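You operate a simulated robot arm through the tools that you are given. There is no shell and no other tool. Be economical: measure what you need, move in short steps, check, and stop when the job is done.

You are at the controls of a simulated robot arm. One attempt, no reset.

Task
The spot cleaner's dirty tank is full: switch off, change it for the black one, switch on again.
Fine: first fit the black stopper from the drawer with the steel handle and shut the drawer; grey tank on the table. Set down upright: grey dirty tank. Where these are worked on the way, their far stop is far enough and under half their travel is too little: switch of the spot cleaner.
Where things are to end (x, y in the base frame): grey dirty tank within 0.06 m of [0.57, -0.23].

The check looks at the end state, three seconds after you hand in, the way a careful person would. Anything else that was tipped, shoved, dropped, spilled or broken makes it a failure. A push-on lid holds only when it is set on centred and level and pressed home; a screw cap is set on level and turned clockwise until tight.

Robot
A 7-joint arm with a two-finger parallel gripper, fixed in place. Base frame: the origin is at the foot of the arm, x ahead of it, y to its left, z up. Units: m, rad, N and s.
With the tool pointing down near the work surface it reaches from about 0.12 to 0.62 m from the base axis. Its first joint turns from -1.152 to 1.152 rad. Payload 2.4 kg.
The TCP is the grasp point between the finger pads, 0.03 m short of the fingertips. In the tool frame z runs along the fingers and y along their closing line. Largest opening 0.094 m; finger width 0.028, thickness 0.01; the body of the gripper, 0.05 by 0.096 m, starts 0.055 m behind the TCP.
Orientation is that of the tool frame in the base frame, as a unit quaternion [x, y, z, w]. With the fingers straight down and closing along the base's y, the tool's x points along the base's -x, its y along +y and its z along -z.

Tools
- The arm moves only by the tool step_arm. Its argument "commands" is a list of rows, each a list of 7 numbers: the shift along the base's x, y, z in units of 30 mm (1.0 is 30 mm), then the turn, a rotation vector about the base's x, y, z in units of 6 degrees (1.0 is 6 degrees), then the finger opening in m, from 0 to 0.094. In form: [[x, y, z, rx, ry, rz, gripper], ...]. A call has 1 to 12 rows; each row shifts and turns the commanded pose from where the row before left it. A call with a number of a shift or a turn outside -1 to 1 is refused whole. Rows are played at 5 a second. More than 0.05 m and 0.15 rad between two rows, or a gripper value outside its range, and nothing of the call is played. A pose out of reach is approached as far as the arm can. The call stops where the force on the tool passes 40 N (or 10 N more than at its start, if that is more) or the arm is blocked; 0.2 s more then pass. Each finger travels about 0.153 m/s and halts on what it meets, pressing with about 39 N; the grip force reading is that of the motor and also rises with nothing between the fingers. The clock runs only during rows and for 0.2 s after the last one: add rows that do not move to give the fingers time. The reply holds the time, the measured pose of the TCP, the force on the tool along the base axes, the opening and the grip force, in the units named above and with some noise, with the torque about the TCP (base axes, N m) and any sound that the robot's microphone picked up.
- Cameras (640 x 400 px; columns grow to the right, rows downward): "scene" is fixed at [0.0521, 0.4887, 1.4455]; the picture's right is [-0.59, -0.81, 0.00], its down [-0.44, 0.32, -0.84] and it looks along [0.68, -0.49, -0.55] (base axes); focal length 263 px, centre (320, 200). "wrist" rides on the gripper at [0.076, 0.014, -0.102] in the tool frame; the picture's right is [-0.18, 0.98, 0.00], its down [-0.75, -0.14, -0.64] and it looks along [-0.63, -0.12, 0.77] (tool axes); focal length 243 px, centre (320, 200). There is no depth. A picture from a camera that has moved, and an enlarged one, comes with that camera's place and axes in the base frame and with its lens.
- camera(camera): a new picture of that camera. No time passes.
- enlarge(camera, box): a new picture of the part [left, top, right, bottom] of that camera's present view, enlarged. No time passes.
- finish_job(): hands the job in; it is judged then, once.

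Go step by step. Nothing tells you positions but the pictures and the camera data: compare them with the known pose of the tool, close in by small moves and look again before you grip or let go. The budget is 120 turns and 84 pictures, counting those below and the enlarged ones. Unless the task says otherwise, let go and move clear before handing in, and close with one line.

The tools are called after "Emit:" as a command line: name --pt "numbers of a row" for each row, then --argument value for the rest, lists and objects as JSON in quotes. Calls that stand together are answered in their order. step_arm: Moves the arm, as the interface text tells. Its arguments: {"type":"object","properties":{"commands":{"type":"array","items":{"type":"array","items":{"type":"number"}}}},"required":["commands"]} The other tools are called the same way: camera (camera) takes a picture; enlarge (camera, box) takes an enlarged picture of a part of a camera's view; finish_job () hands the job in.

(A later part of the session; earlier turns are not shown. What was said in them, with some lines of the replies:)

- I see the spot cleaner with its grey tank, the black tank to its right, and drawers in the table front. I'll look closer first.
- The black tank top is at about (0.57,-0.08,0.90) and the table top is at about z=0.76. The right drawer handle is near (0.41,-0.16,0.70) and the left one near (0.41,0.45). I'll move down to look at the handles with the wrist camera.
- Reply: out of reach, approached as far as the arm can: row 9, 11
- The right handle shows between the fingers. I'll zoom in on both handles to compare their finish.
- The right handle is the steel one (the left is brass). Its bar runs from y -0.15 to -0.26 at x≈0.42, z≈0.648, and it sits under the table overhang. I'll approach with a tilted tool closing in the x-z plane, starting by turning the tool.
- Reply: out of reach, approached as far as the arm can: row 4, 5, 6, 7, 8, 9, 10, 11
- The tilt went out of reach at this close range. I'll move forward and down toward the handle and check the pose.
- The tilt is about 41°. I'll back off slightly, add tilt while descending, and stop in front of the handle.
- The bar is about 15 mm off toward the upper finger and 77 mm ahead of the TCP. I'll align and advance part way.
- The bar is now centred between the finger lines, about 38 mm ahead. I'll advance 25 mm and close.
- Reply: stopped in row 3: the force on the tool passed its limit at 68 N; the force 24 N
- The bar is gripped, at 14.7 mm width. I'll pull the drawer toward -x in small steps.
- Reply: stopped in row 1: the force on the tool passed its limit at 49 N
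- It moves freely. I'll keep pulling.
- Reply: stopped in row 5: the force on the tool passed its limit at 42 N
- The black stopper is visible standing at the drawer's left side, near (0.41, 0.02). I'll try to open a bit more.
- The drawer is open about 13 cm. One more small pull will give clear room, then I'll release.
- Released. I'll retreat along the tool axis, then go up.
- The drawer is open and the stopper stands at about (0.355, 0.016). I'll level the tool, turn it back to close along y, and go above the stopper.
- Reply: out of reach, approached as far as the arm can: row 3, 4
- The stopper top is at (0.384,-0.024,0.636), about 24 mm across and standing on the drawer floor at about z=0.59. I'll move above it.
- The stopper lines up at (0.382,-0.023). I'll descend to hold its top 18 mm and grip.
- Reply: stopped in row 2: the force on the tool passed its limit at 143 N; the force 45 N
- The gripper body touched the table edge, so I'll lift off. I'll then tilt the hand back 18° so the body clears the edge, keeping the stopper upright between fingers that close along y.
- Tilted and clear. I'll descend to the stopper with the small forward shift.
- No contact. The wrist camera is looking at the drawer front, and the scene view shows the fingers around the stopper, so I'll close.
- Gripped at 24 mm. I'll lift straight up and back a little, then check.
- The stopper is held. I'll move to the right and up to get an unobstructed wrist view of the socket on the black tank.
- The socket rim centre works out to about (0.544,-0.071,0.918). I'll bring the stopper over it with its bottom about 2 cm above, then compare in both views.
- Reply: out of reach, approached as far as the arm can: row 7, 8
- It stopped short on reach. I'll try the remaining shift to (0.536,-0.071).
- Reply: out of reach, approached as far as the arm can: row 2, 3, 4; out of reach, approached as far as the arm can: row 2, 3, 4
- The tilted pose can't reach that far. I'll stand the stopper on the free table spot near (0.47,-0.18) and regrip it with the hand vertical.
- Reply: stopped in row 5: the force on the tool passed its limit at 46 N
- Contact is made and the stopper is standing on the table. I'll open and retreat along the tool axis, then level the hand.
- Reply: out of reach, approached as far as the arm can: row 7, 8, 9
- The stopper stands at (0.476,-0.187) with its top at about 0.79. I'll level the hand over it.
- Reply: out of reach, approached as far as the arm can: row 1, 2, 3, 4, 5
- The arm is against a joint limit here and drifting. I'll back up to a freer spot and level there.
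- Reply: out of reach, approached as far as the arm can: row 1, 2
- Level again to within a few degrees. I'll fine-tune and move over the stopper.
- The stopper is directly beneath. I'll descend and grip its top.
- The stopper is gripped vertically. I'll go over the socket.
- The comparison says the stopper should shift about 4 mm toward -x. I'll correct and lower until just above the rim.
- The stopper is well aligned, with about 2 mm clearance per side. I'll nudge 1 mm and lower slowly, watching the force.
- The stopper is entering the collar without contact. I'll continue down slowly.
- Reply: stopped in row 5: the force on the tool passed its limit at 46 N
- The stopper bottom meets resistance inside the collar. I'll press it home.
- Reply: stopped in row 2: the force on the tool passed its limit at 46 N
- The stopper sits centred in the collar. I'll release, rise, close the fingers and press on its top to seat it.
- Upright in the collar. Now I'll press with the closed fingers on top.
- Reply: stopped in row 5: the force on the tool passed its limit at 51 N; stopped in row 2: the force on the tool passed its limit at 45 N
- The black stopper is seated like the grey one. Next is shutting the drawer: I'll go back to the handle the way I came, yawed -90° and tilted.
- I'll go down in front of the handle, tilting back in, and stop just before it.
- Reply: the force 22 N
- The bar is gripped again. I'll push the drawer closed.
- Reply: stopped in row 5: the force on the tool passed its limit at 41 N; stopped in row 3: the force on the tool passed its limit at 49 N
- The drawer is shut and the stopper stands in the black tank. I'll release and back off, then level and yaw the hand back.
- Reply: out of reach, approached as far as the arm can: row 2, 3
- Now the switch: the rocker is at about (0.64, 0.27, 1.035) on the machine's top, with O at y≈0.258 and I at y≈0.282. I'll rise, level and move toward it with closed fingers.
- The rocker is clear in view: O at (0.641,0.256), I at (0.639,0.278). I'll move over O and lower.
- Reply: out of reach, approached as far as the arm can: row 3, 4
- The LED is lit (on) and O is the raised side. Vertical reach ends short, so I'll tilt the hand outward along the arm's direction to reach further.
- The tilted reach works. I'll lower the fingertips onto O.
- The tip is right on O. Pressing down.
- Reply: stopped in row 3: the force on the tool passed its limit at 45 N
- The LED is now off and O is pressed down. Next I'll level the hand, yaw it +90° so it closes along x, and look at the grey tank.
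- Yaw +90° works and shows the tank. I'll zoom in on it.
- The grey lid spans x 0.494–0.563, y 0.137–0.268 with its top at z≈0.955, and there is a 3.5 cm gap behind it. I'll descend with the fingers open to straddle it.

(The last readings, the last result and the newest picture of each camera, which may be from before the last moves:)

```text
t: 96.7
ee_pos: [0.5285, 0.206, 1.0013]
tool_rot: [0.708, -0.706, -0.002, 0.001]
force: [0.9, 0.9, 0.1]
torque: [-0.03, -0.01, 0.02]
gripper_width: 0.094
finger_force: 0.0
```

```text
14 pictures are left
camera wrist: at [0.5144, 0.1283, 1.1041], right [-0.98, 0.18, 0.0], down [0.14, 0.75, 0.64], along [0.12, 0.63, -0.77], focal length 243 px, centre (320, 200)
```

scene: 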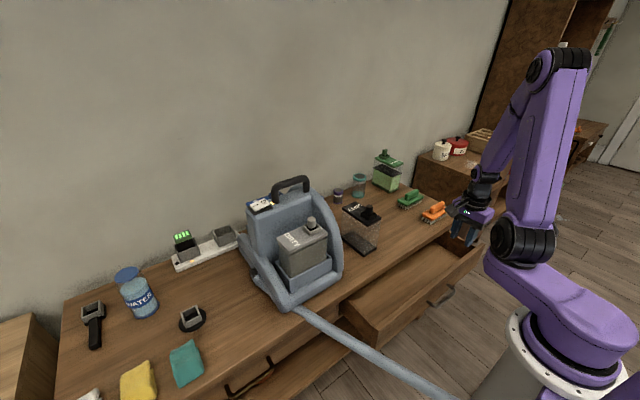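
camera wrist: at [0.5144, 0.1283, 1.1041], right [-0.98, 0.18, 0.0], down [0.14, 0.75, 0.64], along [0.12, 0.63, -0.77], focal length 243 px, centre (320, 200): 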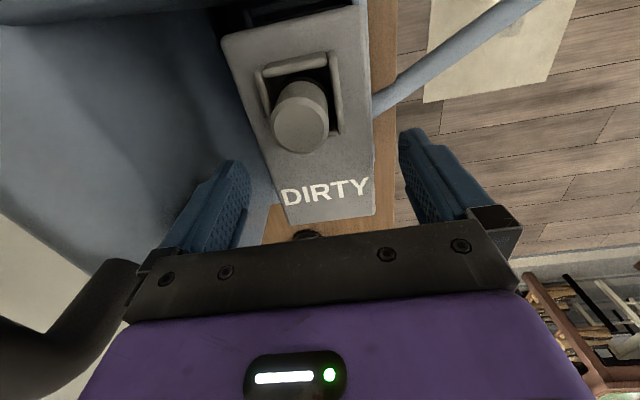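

The lid is centred between the fingers. I'll lower the last 34 mm, grip gently and start to lift.

Emit:
step_arm --pt "0.07 0 -0.5 0 0 0 0.094" --pt "0 0 -0.5 0 0 0 0.094" --pt "0 0 -0.15 0 0 0 0.094" --pt "0 0 0 0 0 0 0.094" --pt "0 0 0 0 0 0 0.06" --pt "0 0 0 0 0 0 0.0" --pt "0 0 0 0 0 0 0.0"

```text
t: 98.2
ee_pos: [0.5317, 0.2064, 0.9679]
tool_rot: [0.709, -0.706, -0.001, 0.002]
force: [-0.9, -0.4, 0.1]
torque: [0.03, -0.04, -0.08]
gripper_width: 0.0742
finger_force: 39.2
```

Gripped at 74 mm, the lid width. Lifting straight up.

Emit:
step_arm --pt "0 0 0.2 0 0 0 0" --pt "0 0 0.4 0 0 0 0" --pt "0 0 0.6 0 0 0 0" --pt "0 0 0.8 0 0 0 0" --pt "0 0 0.8 0 0 0 0" --pt "0 0 0.8 0 0 0 0" --pt "0 0 0.8 0 0 0 0" --pt "0 0 0.8 0 0 0 0" --pt "0 0 0.8 0 0 0 0" --pt "0 0 0.8 0 0 0 0" --pt "0 0 0.8 0 0 0 0" --pt "0 0 0.8 0 0 0 0"

Emit:
camera --camera "scene"

```text
t: 100.8
ee_pos: [0.5311, 0.2051, 1.2206]
tool_rot: [0.708, -0.706, -0.001, 0.001]
force: [-0.6, -0.2, -6.2]
torque: [0.05, -0.01, 0.0]
gripper_width: 0.0742
finger_force: 38.9
```

```text
13 pictures are left
```

scene: 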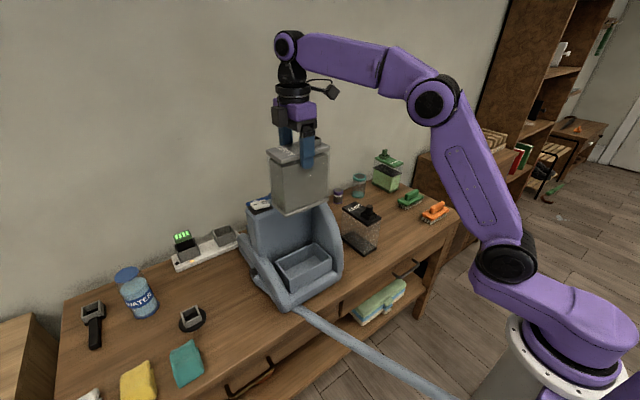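

The tank is out, weighing about 6 N and hanging level. I'll carry it to the right, turning back to yaw 0 once clear of the machine.

Emit:
step_arm --pt "0 -0.5 0.3 0 0 0 0" --pt "0 -0.8 0 0 0 0 0" --pt "0 -0.9 0 0 0 0 0" --pt "0 -0.9 0 0 0 0 0" --pt "0 -0.9 0 0 0 -0.5 0" --pt "0 -0.9 0 0 0 -1 0" --pt "0 -0.9 0 0 0 -1 0" --pt "0 -0.9 0 0 0 -1 0" --pt "0.1 -0.9 0 0 0 -1 0" --pt "0.1 -0.9 0 0 0 -1 0" --pt "0.1 -0.9 0 0 0 -1 0" --pt "0.1 -0.9 0 0 0 -1 0"

Emit:
step_arm --pt "0 -0.9 0 0 0 -1 0" --pt "0 -0.9 0 0 0 -1 0" --pt "0 -0.9 0 0 0 -1 0" --pt "0 -0.9 0 0 0 -1 0" --pt "0 -0.6 0 0 0 -1 0" --pt "0 0 0 0 0 -1 0" --pt "0 0 0 0 0 -1 0" --pt "0 0 0 0 0 -0.5 0" --pt "0 0 0 0 0 0 0"

```text
t: 103.5
ee_pos: [0.5424, -0.1045, 1.2283]
tool_rot: [-0.383, 0.924, 0.001, -0.001]
force: [0.8, -0.7, -6.2]
torque: [0.03, -0.02, 0.0]
gripper_width: 0.0741
finger_force: 39.1
```

```text
t: 105.5
ee_pos: [0.5425, -0.2295, 1.2287]
tool_rot: [-0.001, 1.0, 0.001, 0.0]
force: [-0.2, -0.4, -6.5]
torque: [-0.01, -0.07, 0.03]
gripper_width: 0.0746
finger_force: 38.8
```

Above the target at yaw 0. Lowering most of the way.

Emit:
step_arm --pt "0 0 -0.9 0 0 0 0" --pt "0 0 -0.9 0 0 0 0" --pt "0 0 -0.9 0 0 0 0" --pt "0 0 -0.9 0 0 0 0" --pt "0 0 -0.9 0 0 0 0" --pt "0 0 -0.9 0 0 0 0" --pt "0 0 -0.9 0 0 0 0" --pt "0 0 -0.9 0 0 0 0" --pt "0 0 -0.9 0 0 0 0" --pt "0 0 -0.6 0 0 0 0" --pt "0 0 0 0 0 0 0"

Emit:
enlarge --camera "scene" --box '[330, 160, 450, 260]'

```text
t: 107.8
ee_pos: [0.5435, -0.2297, 0.9682]
tool_rot: [-0.002, 1.0, 0.001, 0.0]
force: [0.2, -0.1, -6.2]
torque: [-0.02, -0.07, -0.04]
gripper_width: 0.0742
finger_force: 39.4
```

```text
4.00 times, centred on (390, 210) of scene
camera zoom: at [0.0522, 0.4887, 1.4455], right [-0.59, -0.81, 0.0], down [-0.44, 0.32, -0.84], along [0.68, -0.49, -0.55], focal length 1052 px, centre (40, 160)
```

zoom: 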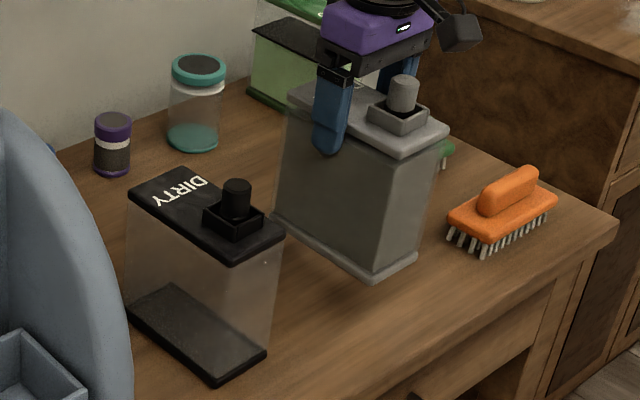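

About 6 cm of clearance remains. I'll lower and touch down in small steps.

Emit:
step_arm --pt "0 0 -0.6 0 0 0 0" --pt "0 0 -0.5 0 0 0 0" --pt "0 0 -0.3 0 0 0 0" --pt "0 0 -0.15 0 0 0 0" --pt "0 0 -0.1 0 0 0 0" --pt "0 0 -0.07 0 0 0 0" --pt "0 0 -0.07 0 0 0 0" --pt "0 0 -0.07 0 0 0 0" --pt "0 0 -0.07 0 0 0 0" --pt "0 0 0 0 0 0 0"

```text
t: 110.0
ee_pos: [0.5433, -0.2298, 0.9101]
tool_rot: [-0.002, 1.0, 0.001, 0.0]
force: [0.0, -0.5, -6.2]
torque: [-0.01, -0.03, -0.02]
gripper_width: 0.0739
finger_force: 38.5
```

Emit:
step_arm --pt "0 0 -0.06 0 0 0 0" --pt "0 0 -0.06 0 0 0 0" --pt "0 0 -0.06 0 0 0 0" --pt "0 0 0 0 0 0 0"

```text
t: 111.0
ee_pos: [0.5441, -0.2301, 0.906]
tool_rot: [-0.001, 1.0, 0.0, 0.002]
force: [-10.7, 6.5, 33.1]
torque: [0.07, 0.62, -0.16]
gripper_width: 0.0745
finger_force: 39.6
```

It has touched down. I'll ease the load, open and rise.

Emit:
step_arm --pt "0 0 0.06 0 0 0 0" --pt "0 0 0 0 0 0 0.08" --pt "0 0 0 0 0 0 0.094" --pt "0 0 0.2 0 0 0 0.094" --pt "0 0 0.6 0 0 0 0.094" --pt "0 0 0.9 0 0 0 0.094" --pt "0 0 0.9 0 0 0 0.094" --pt "0 0.1 0.9 0 0 0 0.094" --pt "0 0.7 0.9 0 0 0 0.08" --pt "0 0.9 0 0 0 0 0.08" --pt "0 0.9 0 0 0 0 0.08" --pt "0 0 0 0 0 0 0.08"

Emit:
camera --camera "wrist"

```text
t: 113.7
ee_pos: [0.5422, -0.1512, 1.0374]
tool_rot: [-0.003, 1.0, 0.001, 0.0]
force: [0.1, 0.0, 0.7]
torque: [0.03, -0.03, 0.02]
gripper_width: 0.0797
finger_force: 0.1
```

```text
11 pictures are left
camera wrist: at [0.4664, -0.1384, 1.1395], right [0.18, 0.98, 0.0], down [0.75, -0.14, 0.64], along [0.63, -0.11, -0.77], focal length 243 px, centre (320, 200)
```

wrist: 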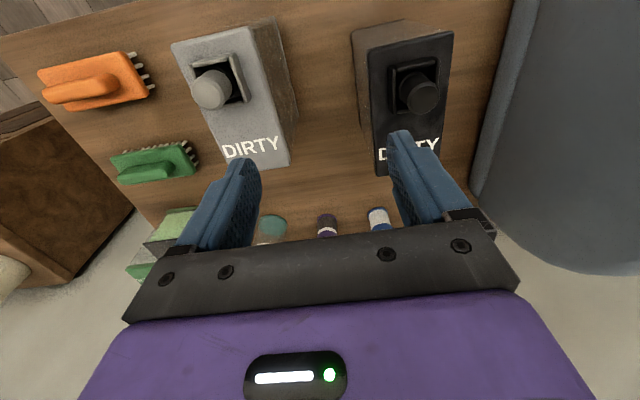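

The grey tank is upright at about (0.54,-0.23), within tolerance. The black lid spans x 0.508–0.643, y -0.104 to -0.034, so I'll move to (0.577,-0.069) and descend around it.

Emit:
step_arm --pt "0.387 0.913 0 0 0 0 0.094" --pt "0.387 0.913 0 0 0 0 0.094" --pt "0.387 0.913 0 0 0 0 0.094" --pt "0 0 0 0 0 0 0.094" --pt "0 0 -0.8 0 0 0 0.094" --pt "0 0 -0.8 0 0 0 0.094" --pt "0 0 -0.8 0 0 0 0.094" --pt "0 0 0 0 0 0 0.094"

Emit:
camera --camera "wrist"

```text
t: 115.5
ee_pos: [0.5774, -0.0675, 0.9656]
tool_rot: [-0.002, 1.0, 0.001, 0.0]
force: [-0.2, -0.5, 0.5]
torque: [-0.01, 0.02, -0.01]
gripper_width: 0.094
finger_force: 0.1
```

```text
10 pictures are left
camera wrist: at [0.5014, -0.0559, 1.068], right [0.18, 0.98, 0.0], down [0.75, -0.14, 0.64], along [0.63, -0.12, -0.77], focal length 243 px, centre (320, 200)
```

wrist: 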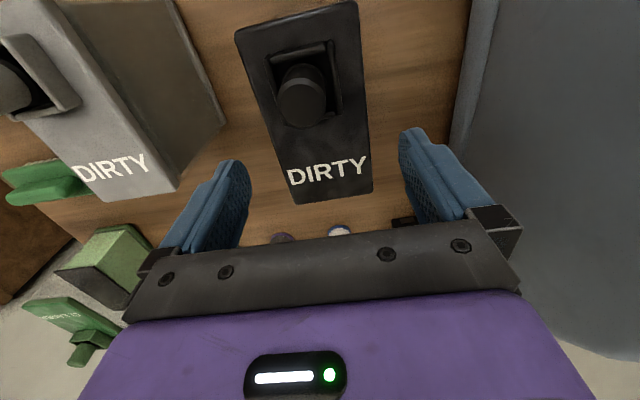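

The lid centre is at y≈-0.072. I'll shift 5 mm, lower to z 0.91 and grip.

Emit:
step_arm --pt "0 -0.15 -0.6 0 0 0 0.094" --pt "0 0 -0.7 0 0 0 0.094" --pt "0 0 -0.55 0 0 0 0.094" --pt "0 0 0 0 0 0 0.094" --pt "0 0 0 0 0 0 0.06" --pt "0 0 0 0 0 0 0" --pt "0 0 0 0 0 0 0" --pt "0 0 0.2 0 0 0 0" --pt "0 0 0.5 0 0 0 0" --pt "0 0 0.6 0 0 0 0"

```text
t: 117.7
ee_pos: [0.5792, -0.0737, 0.9488]
tool_rot: [-0.002, 1.0, 0.001, 0.0]
force: [-1.1, 0.7, -1.9]
torque: [0.02, -0.02, 0.01]
gripper_width: 0.0735
finger_force: 40.0
```

The black tank is lifted and light. Going up and back while turning toward +90°.

Emit:
step_arm --pt "0 0 0.8 0 0 0 0" --pt "-0.1 0 0.9 0 0 0 0" --pt "-0.15 0 0.9 0 0 0 0" --pt "-0.15 0 0.9 0 0 0 0" --pt "-0.15 0 0.9 0 0 0 0" --pt "-0.15 0 0.9 0 0 0.5 0" --pt "-0.15 0 0.9 0 0 1 0" --pt "-0.15 0 0.9 0 0 1 0" --pt "-0.15 0 0.9 0 0 1 0" --pt "-0.15 0 0.9 0 0 1 0" --pt "-0.17 0 0.6 0 0 1 0" --pt "0 0 0 0 0 1 0"

Emit:
step_arm --pt "0 0 0 0 0 1 0" --pt "0 0.3 0 0 0 1 0" --pt "0 0.6 0 0 0 1 0" --pt "0 0.9 0 0 0 1 0" --pt "0 0.9 0 0 0 1 0" --pt "0 0.9 0 0 0 1 0" --pt "0 0.9 0 0 0 1 0" --pt "0 0.9 0 0 0 1 0" --pt "0 0.9 0 0 0 0.5 0" --pt "0 0.9 0 0 0 0 0" --pt "0 0.9 0 0 0 0 0" --pt "0 0.9 0 0 0 0 0"

```text
t: 120.2
ee_pos: [0.5343, -0.0746, 1.2357]
tool_rot: [-0.336, 0.942, 0.0, 0.0]
force: [-0.4, -0.3, -1.7]
torque: [0.04, -0.04, 0.0]
gripper_width: 0.074
finger_force: 39.0
```

```text
t: 122.8
ee_pos: [0.5329, 0.197, 1.2349]
tool_rot: [0.708, -0.706, 0.0, 0.0]
force: [0.6, 0.4, -0.5]
torque: [0.04, 0.03, 0.02]
gripper_width: 0.0738
finger_force: 38.6
```

Aligned in yaw with the grey tank's former pose. I'll shift to (0.5317,0.207) and lower to just above the tray.

Emit:
step_arm --pt "-0.04 0.34 0 0 0 0 0" --pt "0 0 -0.9 0 0 0 0" --pt "0 0 -0.9 0 0 0 0" --pt "0 0 -0.9 0 0 0 0" --pt "0 0 -0.9 0 0 0 0" --pt "0 0 -0.9 0 0 0 0" --pt "0 0 -0.9 0 0 0 0" --pt "0 0 -0.7 0 0 0 0" --pt "0 0 0 0 0 0 0"

Emit:
enlarge --camera "scene" --box '[255, 190, 355, 310]'

Emit:
camera --camera "wrist"

```text
t: 124.8
ee_pos: [0.5311, 0.2047, 1.0513]
tool_rot: [0.709, -0.705, 0.0, 0.001]
force: [0.4, 0.8, -1.2]
torque: [0.03, 0.01, -0.01]
gripper_width: 0.074
finger_force: 39.0
```

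```text
3.33 times, centred on (305, 250) of scene
camera zoom: at [0.0521, 0.4887, 1.4455], right [-0.59, -0.81, 0.0], down [-0.44, 0.32, -0.84], along [0.68, -0.49, -0.55], focal length 877 px, centre (370, 33)
```

zoom: 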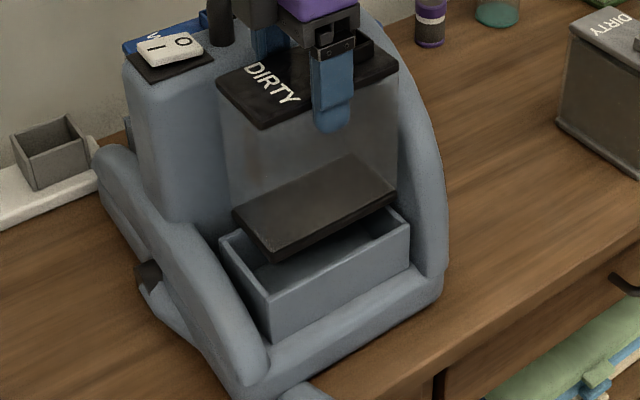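

```text
8 pictures are left
camera wrist: at [0.5178, 0.1278, 1.1533], right [-0.98, 0.18, 0.0], down [0.14, 0.75, 0.64], along [0.12, 0.63, -0.77], focal length 243 px, centre (320, 200)
```

wrist: 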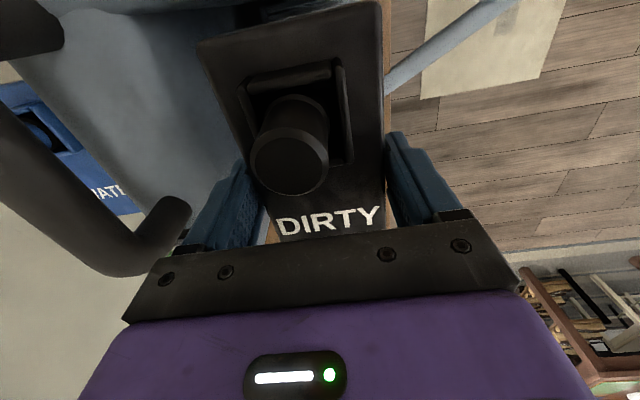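

The tank hangs right over the tray. I'll nudge 3 mm toward +y and lower slowly, watching the force.

Emit:
step_arm --pt "0.02 0.1 -0.2 0 0 0 0" --pt "0 0 -0.3 0 0 0 0" --pt "0 0 -0.2 0 0 0 0" --pt "0 0 -0.2 0 0 0 0" --pt "0 0 -0.2 0 0 0 0" --pt "0 0 -0.2 0 0 0 0" --pt "0 0 0 0 0 0 0"

```text
t: 126.5
ee_pos: [0.5344, 0.2101, 1.0128]
tool_rot: [0.708, -0.706, 0.0, 0.0]
force: [0.8, -0.4, -1.4]
torque: [0.03, 0.0, 0.04]
gripper_width: 0.0738
finger_force: 38.8
```

Emit:
step_arm --pt "0 0 0 0 0 0 0"

Emit:
step_arm --pt "0 0 0 0 0 0 0"

Emit:
enlarge --camera "scene" --box '[265, 220, 355, 300]'

```text
t: 126.8
ee_pos: [0.5342, 0.21, 1.0132]
tool_rot: [0.708, -0.706, 0.0, 0.0]
force: [0.5, 0.3, -1.1]
torque: [0.05, -0.02, 0.03]
gripper_width: 0.0739
finger_force: 39.1
```

```text
t: 127.2
ee_pos: [0.5336, 0.2092, 1.0115]
tool_rot: [0.708, -0.706, 0.0, 0.001]
force: [-0.1, 0.0, -1.8]
torque: [0.06, 0.0, 0.0]
gripper_width: 0.0736
finger_force: 38.9
```

```text
5.00 times, centred on (310, 260) of scene
camera zoom: at [0.0521, 0.4887, 1.4455], right [-0.59, -0.81, 0.0], down [-0.44, 0.32, -0.84], along [0.68, -0.49, -0.55], focal length 1315 px, centre (370, -100)
```

zoom: 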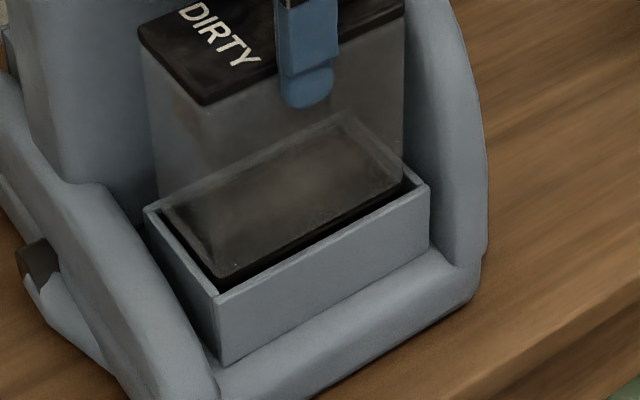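

The base is inside the tray walls with small gaps all round. I'll shift 1.5 mm back and keep lowering.

Emit:
step_arm --pt "-0.03 -0.06 -0.15 0 0 0 0" --pt "0 0 -0.2 0 0 0 0" --pt "0 0 -0.2 0 0 0 0" --pt "0 0 -0.2 0 0 0 0" --pt "0 0 -0.2 0 0 0 0" --pt "0 0 -0.15 0 0 0 0" --pt "0 0 -0.1 0 0 0 0" --pt "0 0 -0.08 0 0 0 0" --pt "0 0 -0.08 0 0 0 0" --pt "0 0 -0.08 0 0 0 0"

```text
t: 129.4
ee_pos: [0.532, 0.2077, 0.9711]
tool_rot: [0.709, -0.705, 0.0, -0.001]
force: [-4.2, -1.5, 14.1]
torque: [-0.36, 0.16, -0.05]
gripper_width: 0.0737
finger_force: 38.9
```

Contact is at z 0.971, exactly the expected seated height. I'll press lightly, then release and rise.

Emit:
step_arm --pt "0 0 -0.06 0 0 0 0" --pt "0 0 -0.06 0 0 0 0"

Emit:
step_arm --pt "0 0 0.05 0 0 0 0.074" --pt "0 0 0 0 0 0 0.085" --pt "0 0 0 0 0 0 0.094" --pt "0 0 0.3 0 0 0 0.094" --pt "0 0 0.7 0 0 0 0.094" --pt "0 0 0.9 0 0 0 0.094" --pt "0 0 0.9 0 0 0 0.094" --pt "0 0 0.9 0 0 0 0.094" --pt "0 0 0.9 0 0 0 0.06" --pt "-0.3 0 0.9 0 0 0 0.0" --pt "-0.3 0 0.9 0 0 0 0.0"

Emit:
enlarge --camera "scene" --box '[235, 165, 435, 305]'

```text
t: 130.0
ee_pos: [0.5341, 0.208, 0.9708]
tool_rot: [0.708, -0.706, 0.0, -0.003]
force: [-0.5, 0.5, 5.6]
torque: [0.19, -0.12, -0.02]
gripper_width: 0.0736
finger_force: 38.5
stopped in row 2: the force on the tool passed its limit at 42 N (the readings are from after the stop); the commanded pose is now the measured one
```

```text
t: 132.4
ee_pos: [0.5143, 0.2072, 1.1653]
tool_rot: [0.708, -0.706, 0.0, -0.001]
force: [0.4, 0.6, -0.8]
torque: [0.02, 0.0, 0.0]
gripper_width: 0.0
finger_force: 33.0
```

```text
2.86 times, centred on (335, 235) of scene
camera zoom: at [0.0521, 0.4887, 1.4455], right [-0.59, -0.81, 0.0], down [-0.44, 0.32, -0.84], along [0.68, -0.49, -0.55], focal length 752 px, centre (277, 100)
```

zoom: 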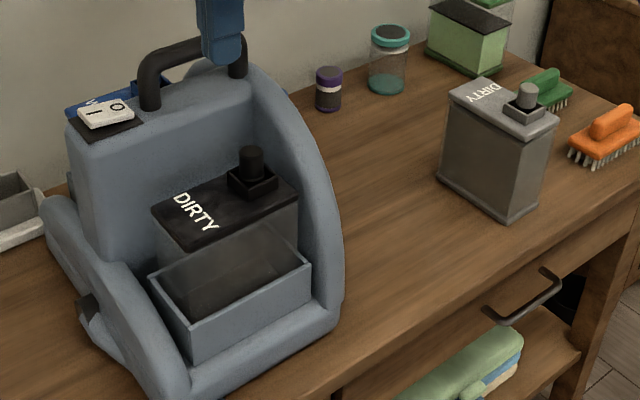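

The black tank is seated with its stopper, and the grey one stands upright. Last is the switch: I'll yaw back to 0, then tilt outward toward the I side.

Emit:
step_arm --pt "0 0 0 0 0 -1 0" --pt "0 0 0 0 0 -1 0" --pt "0 0 0 0 0 -1 0" --pt "0 0 0 0 0 -1 0" --pt "0 0 0 0 0 -1 0" --pt "0 0 0 0 0 -1 0" --pt "0 0 0 0 0 -1 0" --pt "0.1 0 0 0 0 -1 0" --pt "0.1 0 0 0 0 -1 0" --pt "0.1 0.1 0 0 0 -1 0" --pt "0.1 0.1 0 0 0 -1 0" --pt "0.1 0.1 0 0 0 -1 0"

Emit:
step_arm --pt "0.3 0.3 0 0 0 -1 0" --pt "0.3 0.3 0 0 0 -1 0" --pt "0.3 0.3 0 0 0 -1 0" --pt "0.3 0.3 0 0.36 -0.93 0 0" --pt "0.3 0.3 0 0.36 -0.93 0 0" --pt "0.3 0.3 0 0.36 -0.93 0 0" --pt "0.3 0.15 0 0.36 -0.93 0 0" --pt "0.4 0 0 0.18 -0.46 0 0" --pt "0.4 0 0 0 0 0 0" --pt "0.4 0 0 0 0 0 0" --pt "0 0 0 0 0 0 0"

```text
t: 135.0
ee_pos: [0.5303, 0.217, 1.1636]
tool_rot: [-0.157, 0.988, 0.0, 0.002]
force: [0.1, 0.1, -0.6]
torque: [0.0, 0.02, 0.03]
gripper_width: 0.0001
finger_force: 33.2
```

```text
t: 137.4
ee_pos: [0.6307, 0.2744, 1.1632]
tool_rot: [0.0, 0.972, 0.083, 0.218]
force: [1.3, 0.4, -0.5]
torque: [-0.01, 0.02, -0.05]
gripper_width: 0.0
finger_force: 33.0
```

Emit:
step_arm --pt "-0.1 0.07 -0.8 0 0 0 0" --pt "0 0 -0.8 0 0 0 0" --pt "0 0 -0.7 0 0 0 0" --pt "0 0 -0.5 0 0 0 0" --pt "0 0 0 0 0 0 0"

Emit:
enlarge --camera "scene" --box '[230, 160, 310, 220]'

```text
t: 138.6
ee_pos: [0.6258, 0.2768, 1.0809]
tool_rot: [-0.002, 0.972, 0.082, 0.218]
force: [0.4, 0.4, 0.0]
torque: [0.01, 0.0, -0.03]
gripper_width: 0.0001
finger_force: 33.2
```

```text
6.67 times, centred on (270, 190) of scene
camera zoom: at [0.0521, 0.4887, 1.4455], right [-0.59, -0.81, 0.0], down [-0.44, 0.32, -0.84], along [0.68, -0.49, -0.55], focal length 1754 px, centre (653, 267)
```

zoom: 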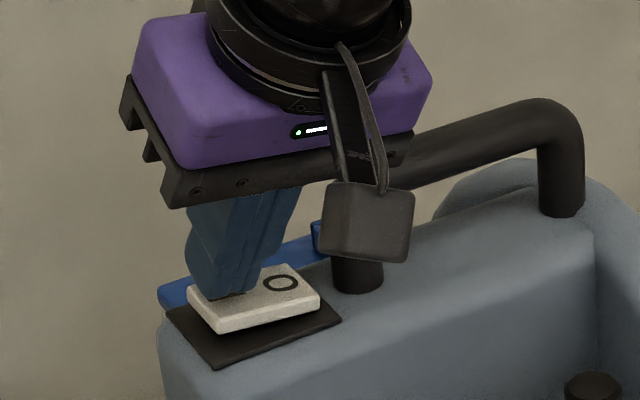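

The tip is right above the I end. Pressing down.

Emit:
step_arm --pt "0 0 -0.15 0 0 0 0" --pt "0 0 -0.15 0 0 0 0" --pt "0 0 -0.15 0 0 0 0" --pt "0 0 -0.15 0 0 0 0" --pt "0 0 -0.15 0 0 0 0" --pt "0 0 -0.15 0 0 0 0"

Emit:
step_arm --pt "0 0 0.5 0 0 0 0" --pt "0 0 0.9 0 0 0 0" --pt "-0.4 0 0.9 0 0 0 0" --pt "-0.6 -0.2 0.6 0 0 0 0" --pt "-0.8 -0.3 0.4 0 0 0 0"

Emit:
enlarge --camera "scene" --box '[230, 160, 350, 250]'

```text
t: 139.3
ee_pos: [0.6275, 0.2798, 1.0764]
tool_rot: [-0.002, 0.971, 0.086, 0.223]
force: [-0.8, 0.6, 4.5]
torque: [0.0, -0.01, 0.0]
gripper_width: 0.0001
finger_force: 33.2
stopped in row 3: the force on the tool passed its limit at 47 N (the readings are from after the stop); the commanded pose is now the measured one
```

```text
t: 140.5
ee_pos: [0.5723, 0.2636, 1.1753]
tool_rot: [-0.003, 0.971, 0.085, 0.222]
force: [0.5, -0.4, 0.3]
torque: [-0.01, 0.0, -0.03]
gripper_width: 0.0
finger_force: 33.7
```

```text
4.44 times, centred on (290, 205) of scene
camera zoom: at [0.0521, 0.4887, 1.4455], right [-0.59, -0.81, 0.0], down [-0.44, 0.32, -0.84], along [0.68, -0.49, -0.55], focal length 1169 px, centre (453, 178)
```

zoom: 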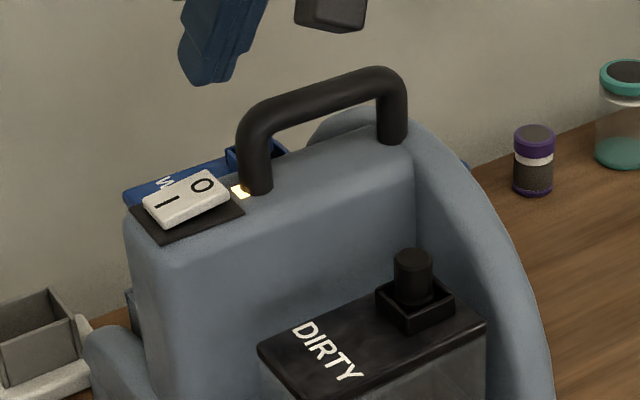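

The LED is lit again and the black tank is in place. One last overall check.

Emit:
camera --camera "scene"

Emit:
enlarge --camera "scene" --box '[305, 210, 345, 240]'

```text
3 pictures are left
```

scene: 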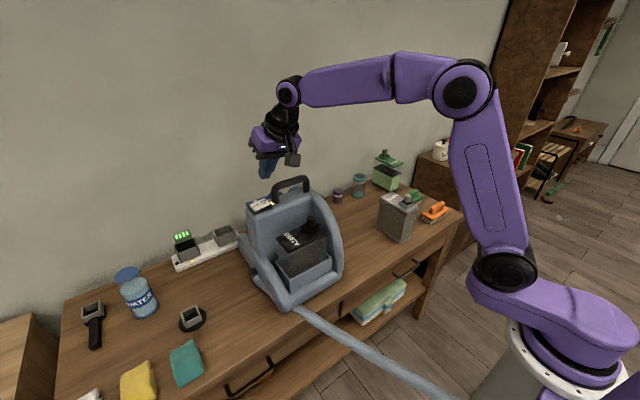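

```text
13.33 times, centred on (325, 225) of scene
camera zoom: at [0.0521, 0.4887, 1.4455], right [-0.59, -0.81, 0.0], down [-0.44, 0.32, -0.84], along [0.68, -0.49, -0.55], focal length 3508 px, centre (253, -133)
```

zoom: 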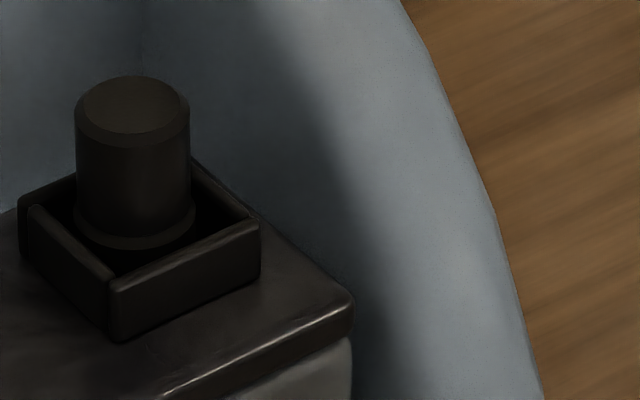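

Everything is in place: the stopper is level and centred, the black tank is seated, the machine is on, the drawer is shut, the grey tank is upright and the arm is clear. I'm handing in.

Emit:
finish_job

```text
The job is handed in.
```

The black stopper is fitted, the steel-handled drawer is shut and the black tank is in the machine, which is switched on again. The grey tank stands upright at about (0.54, -0.23), inside the 0.06 m tolerance.
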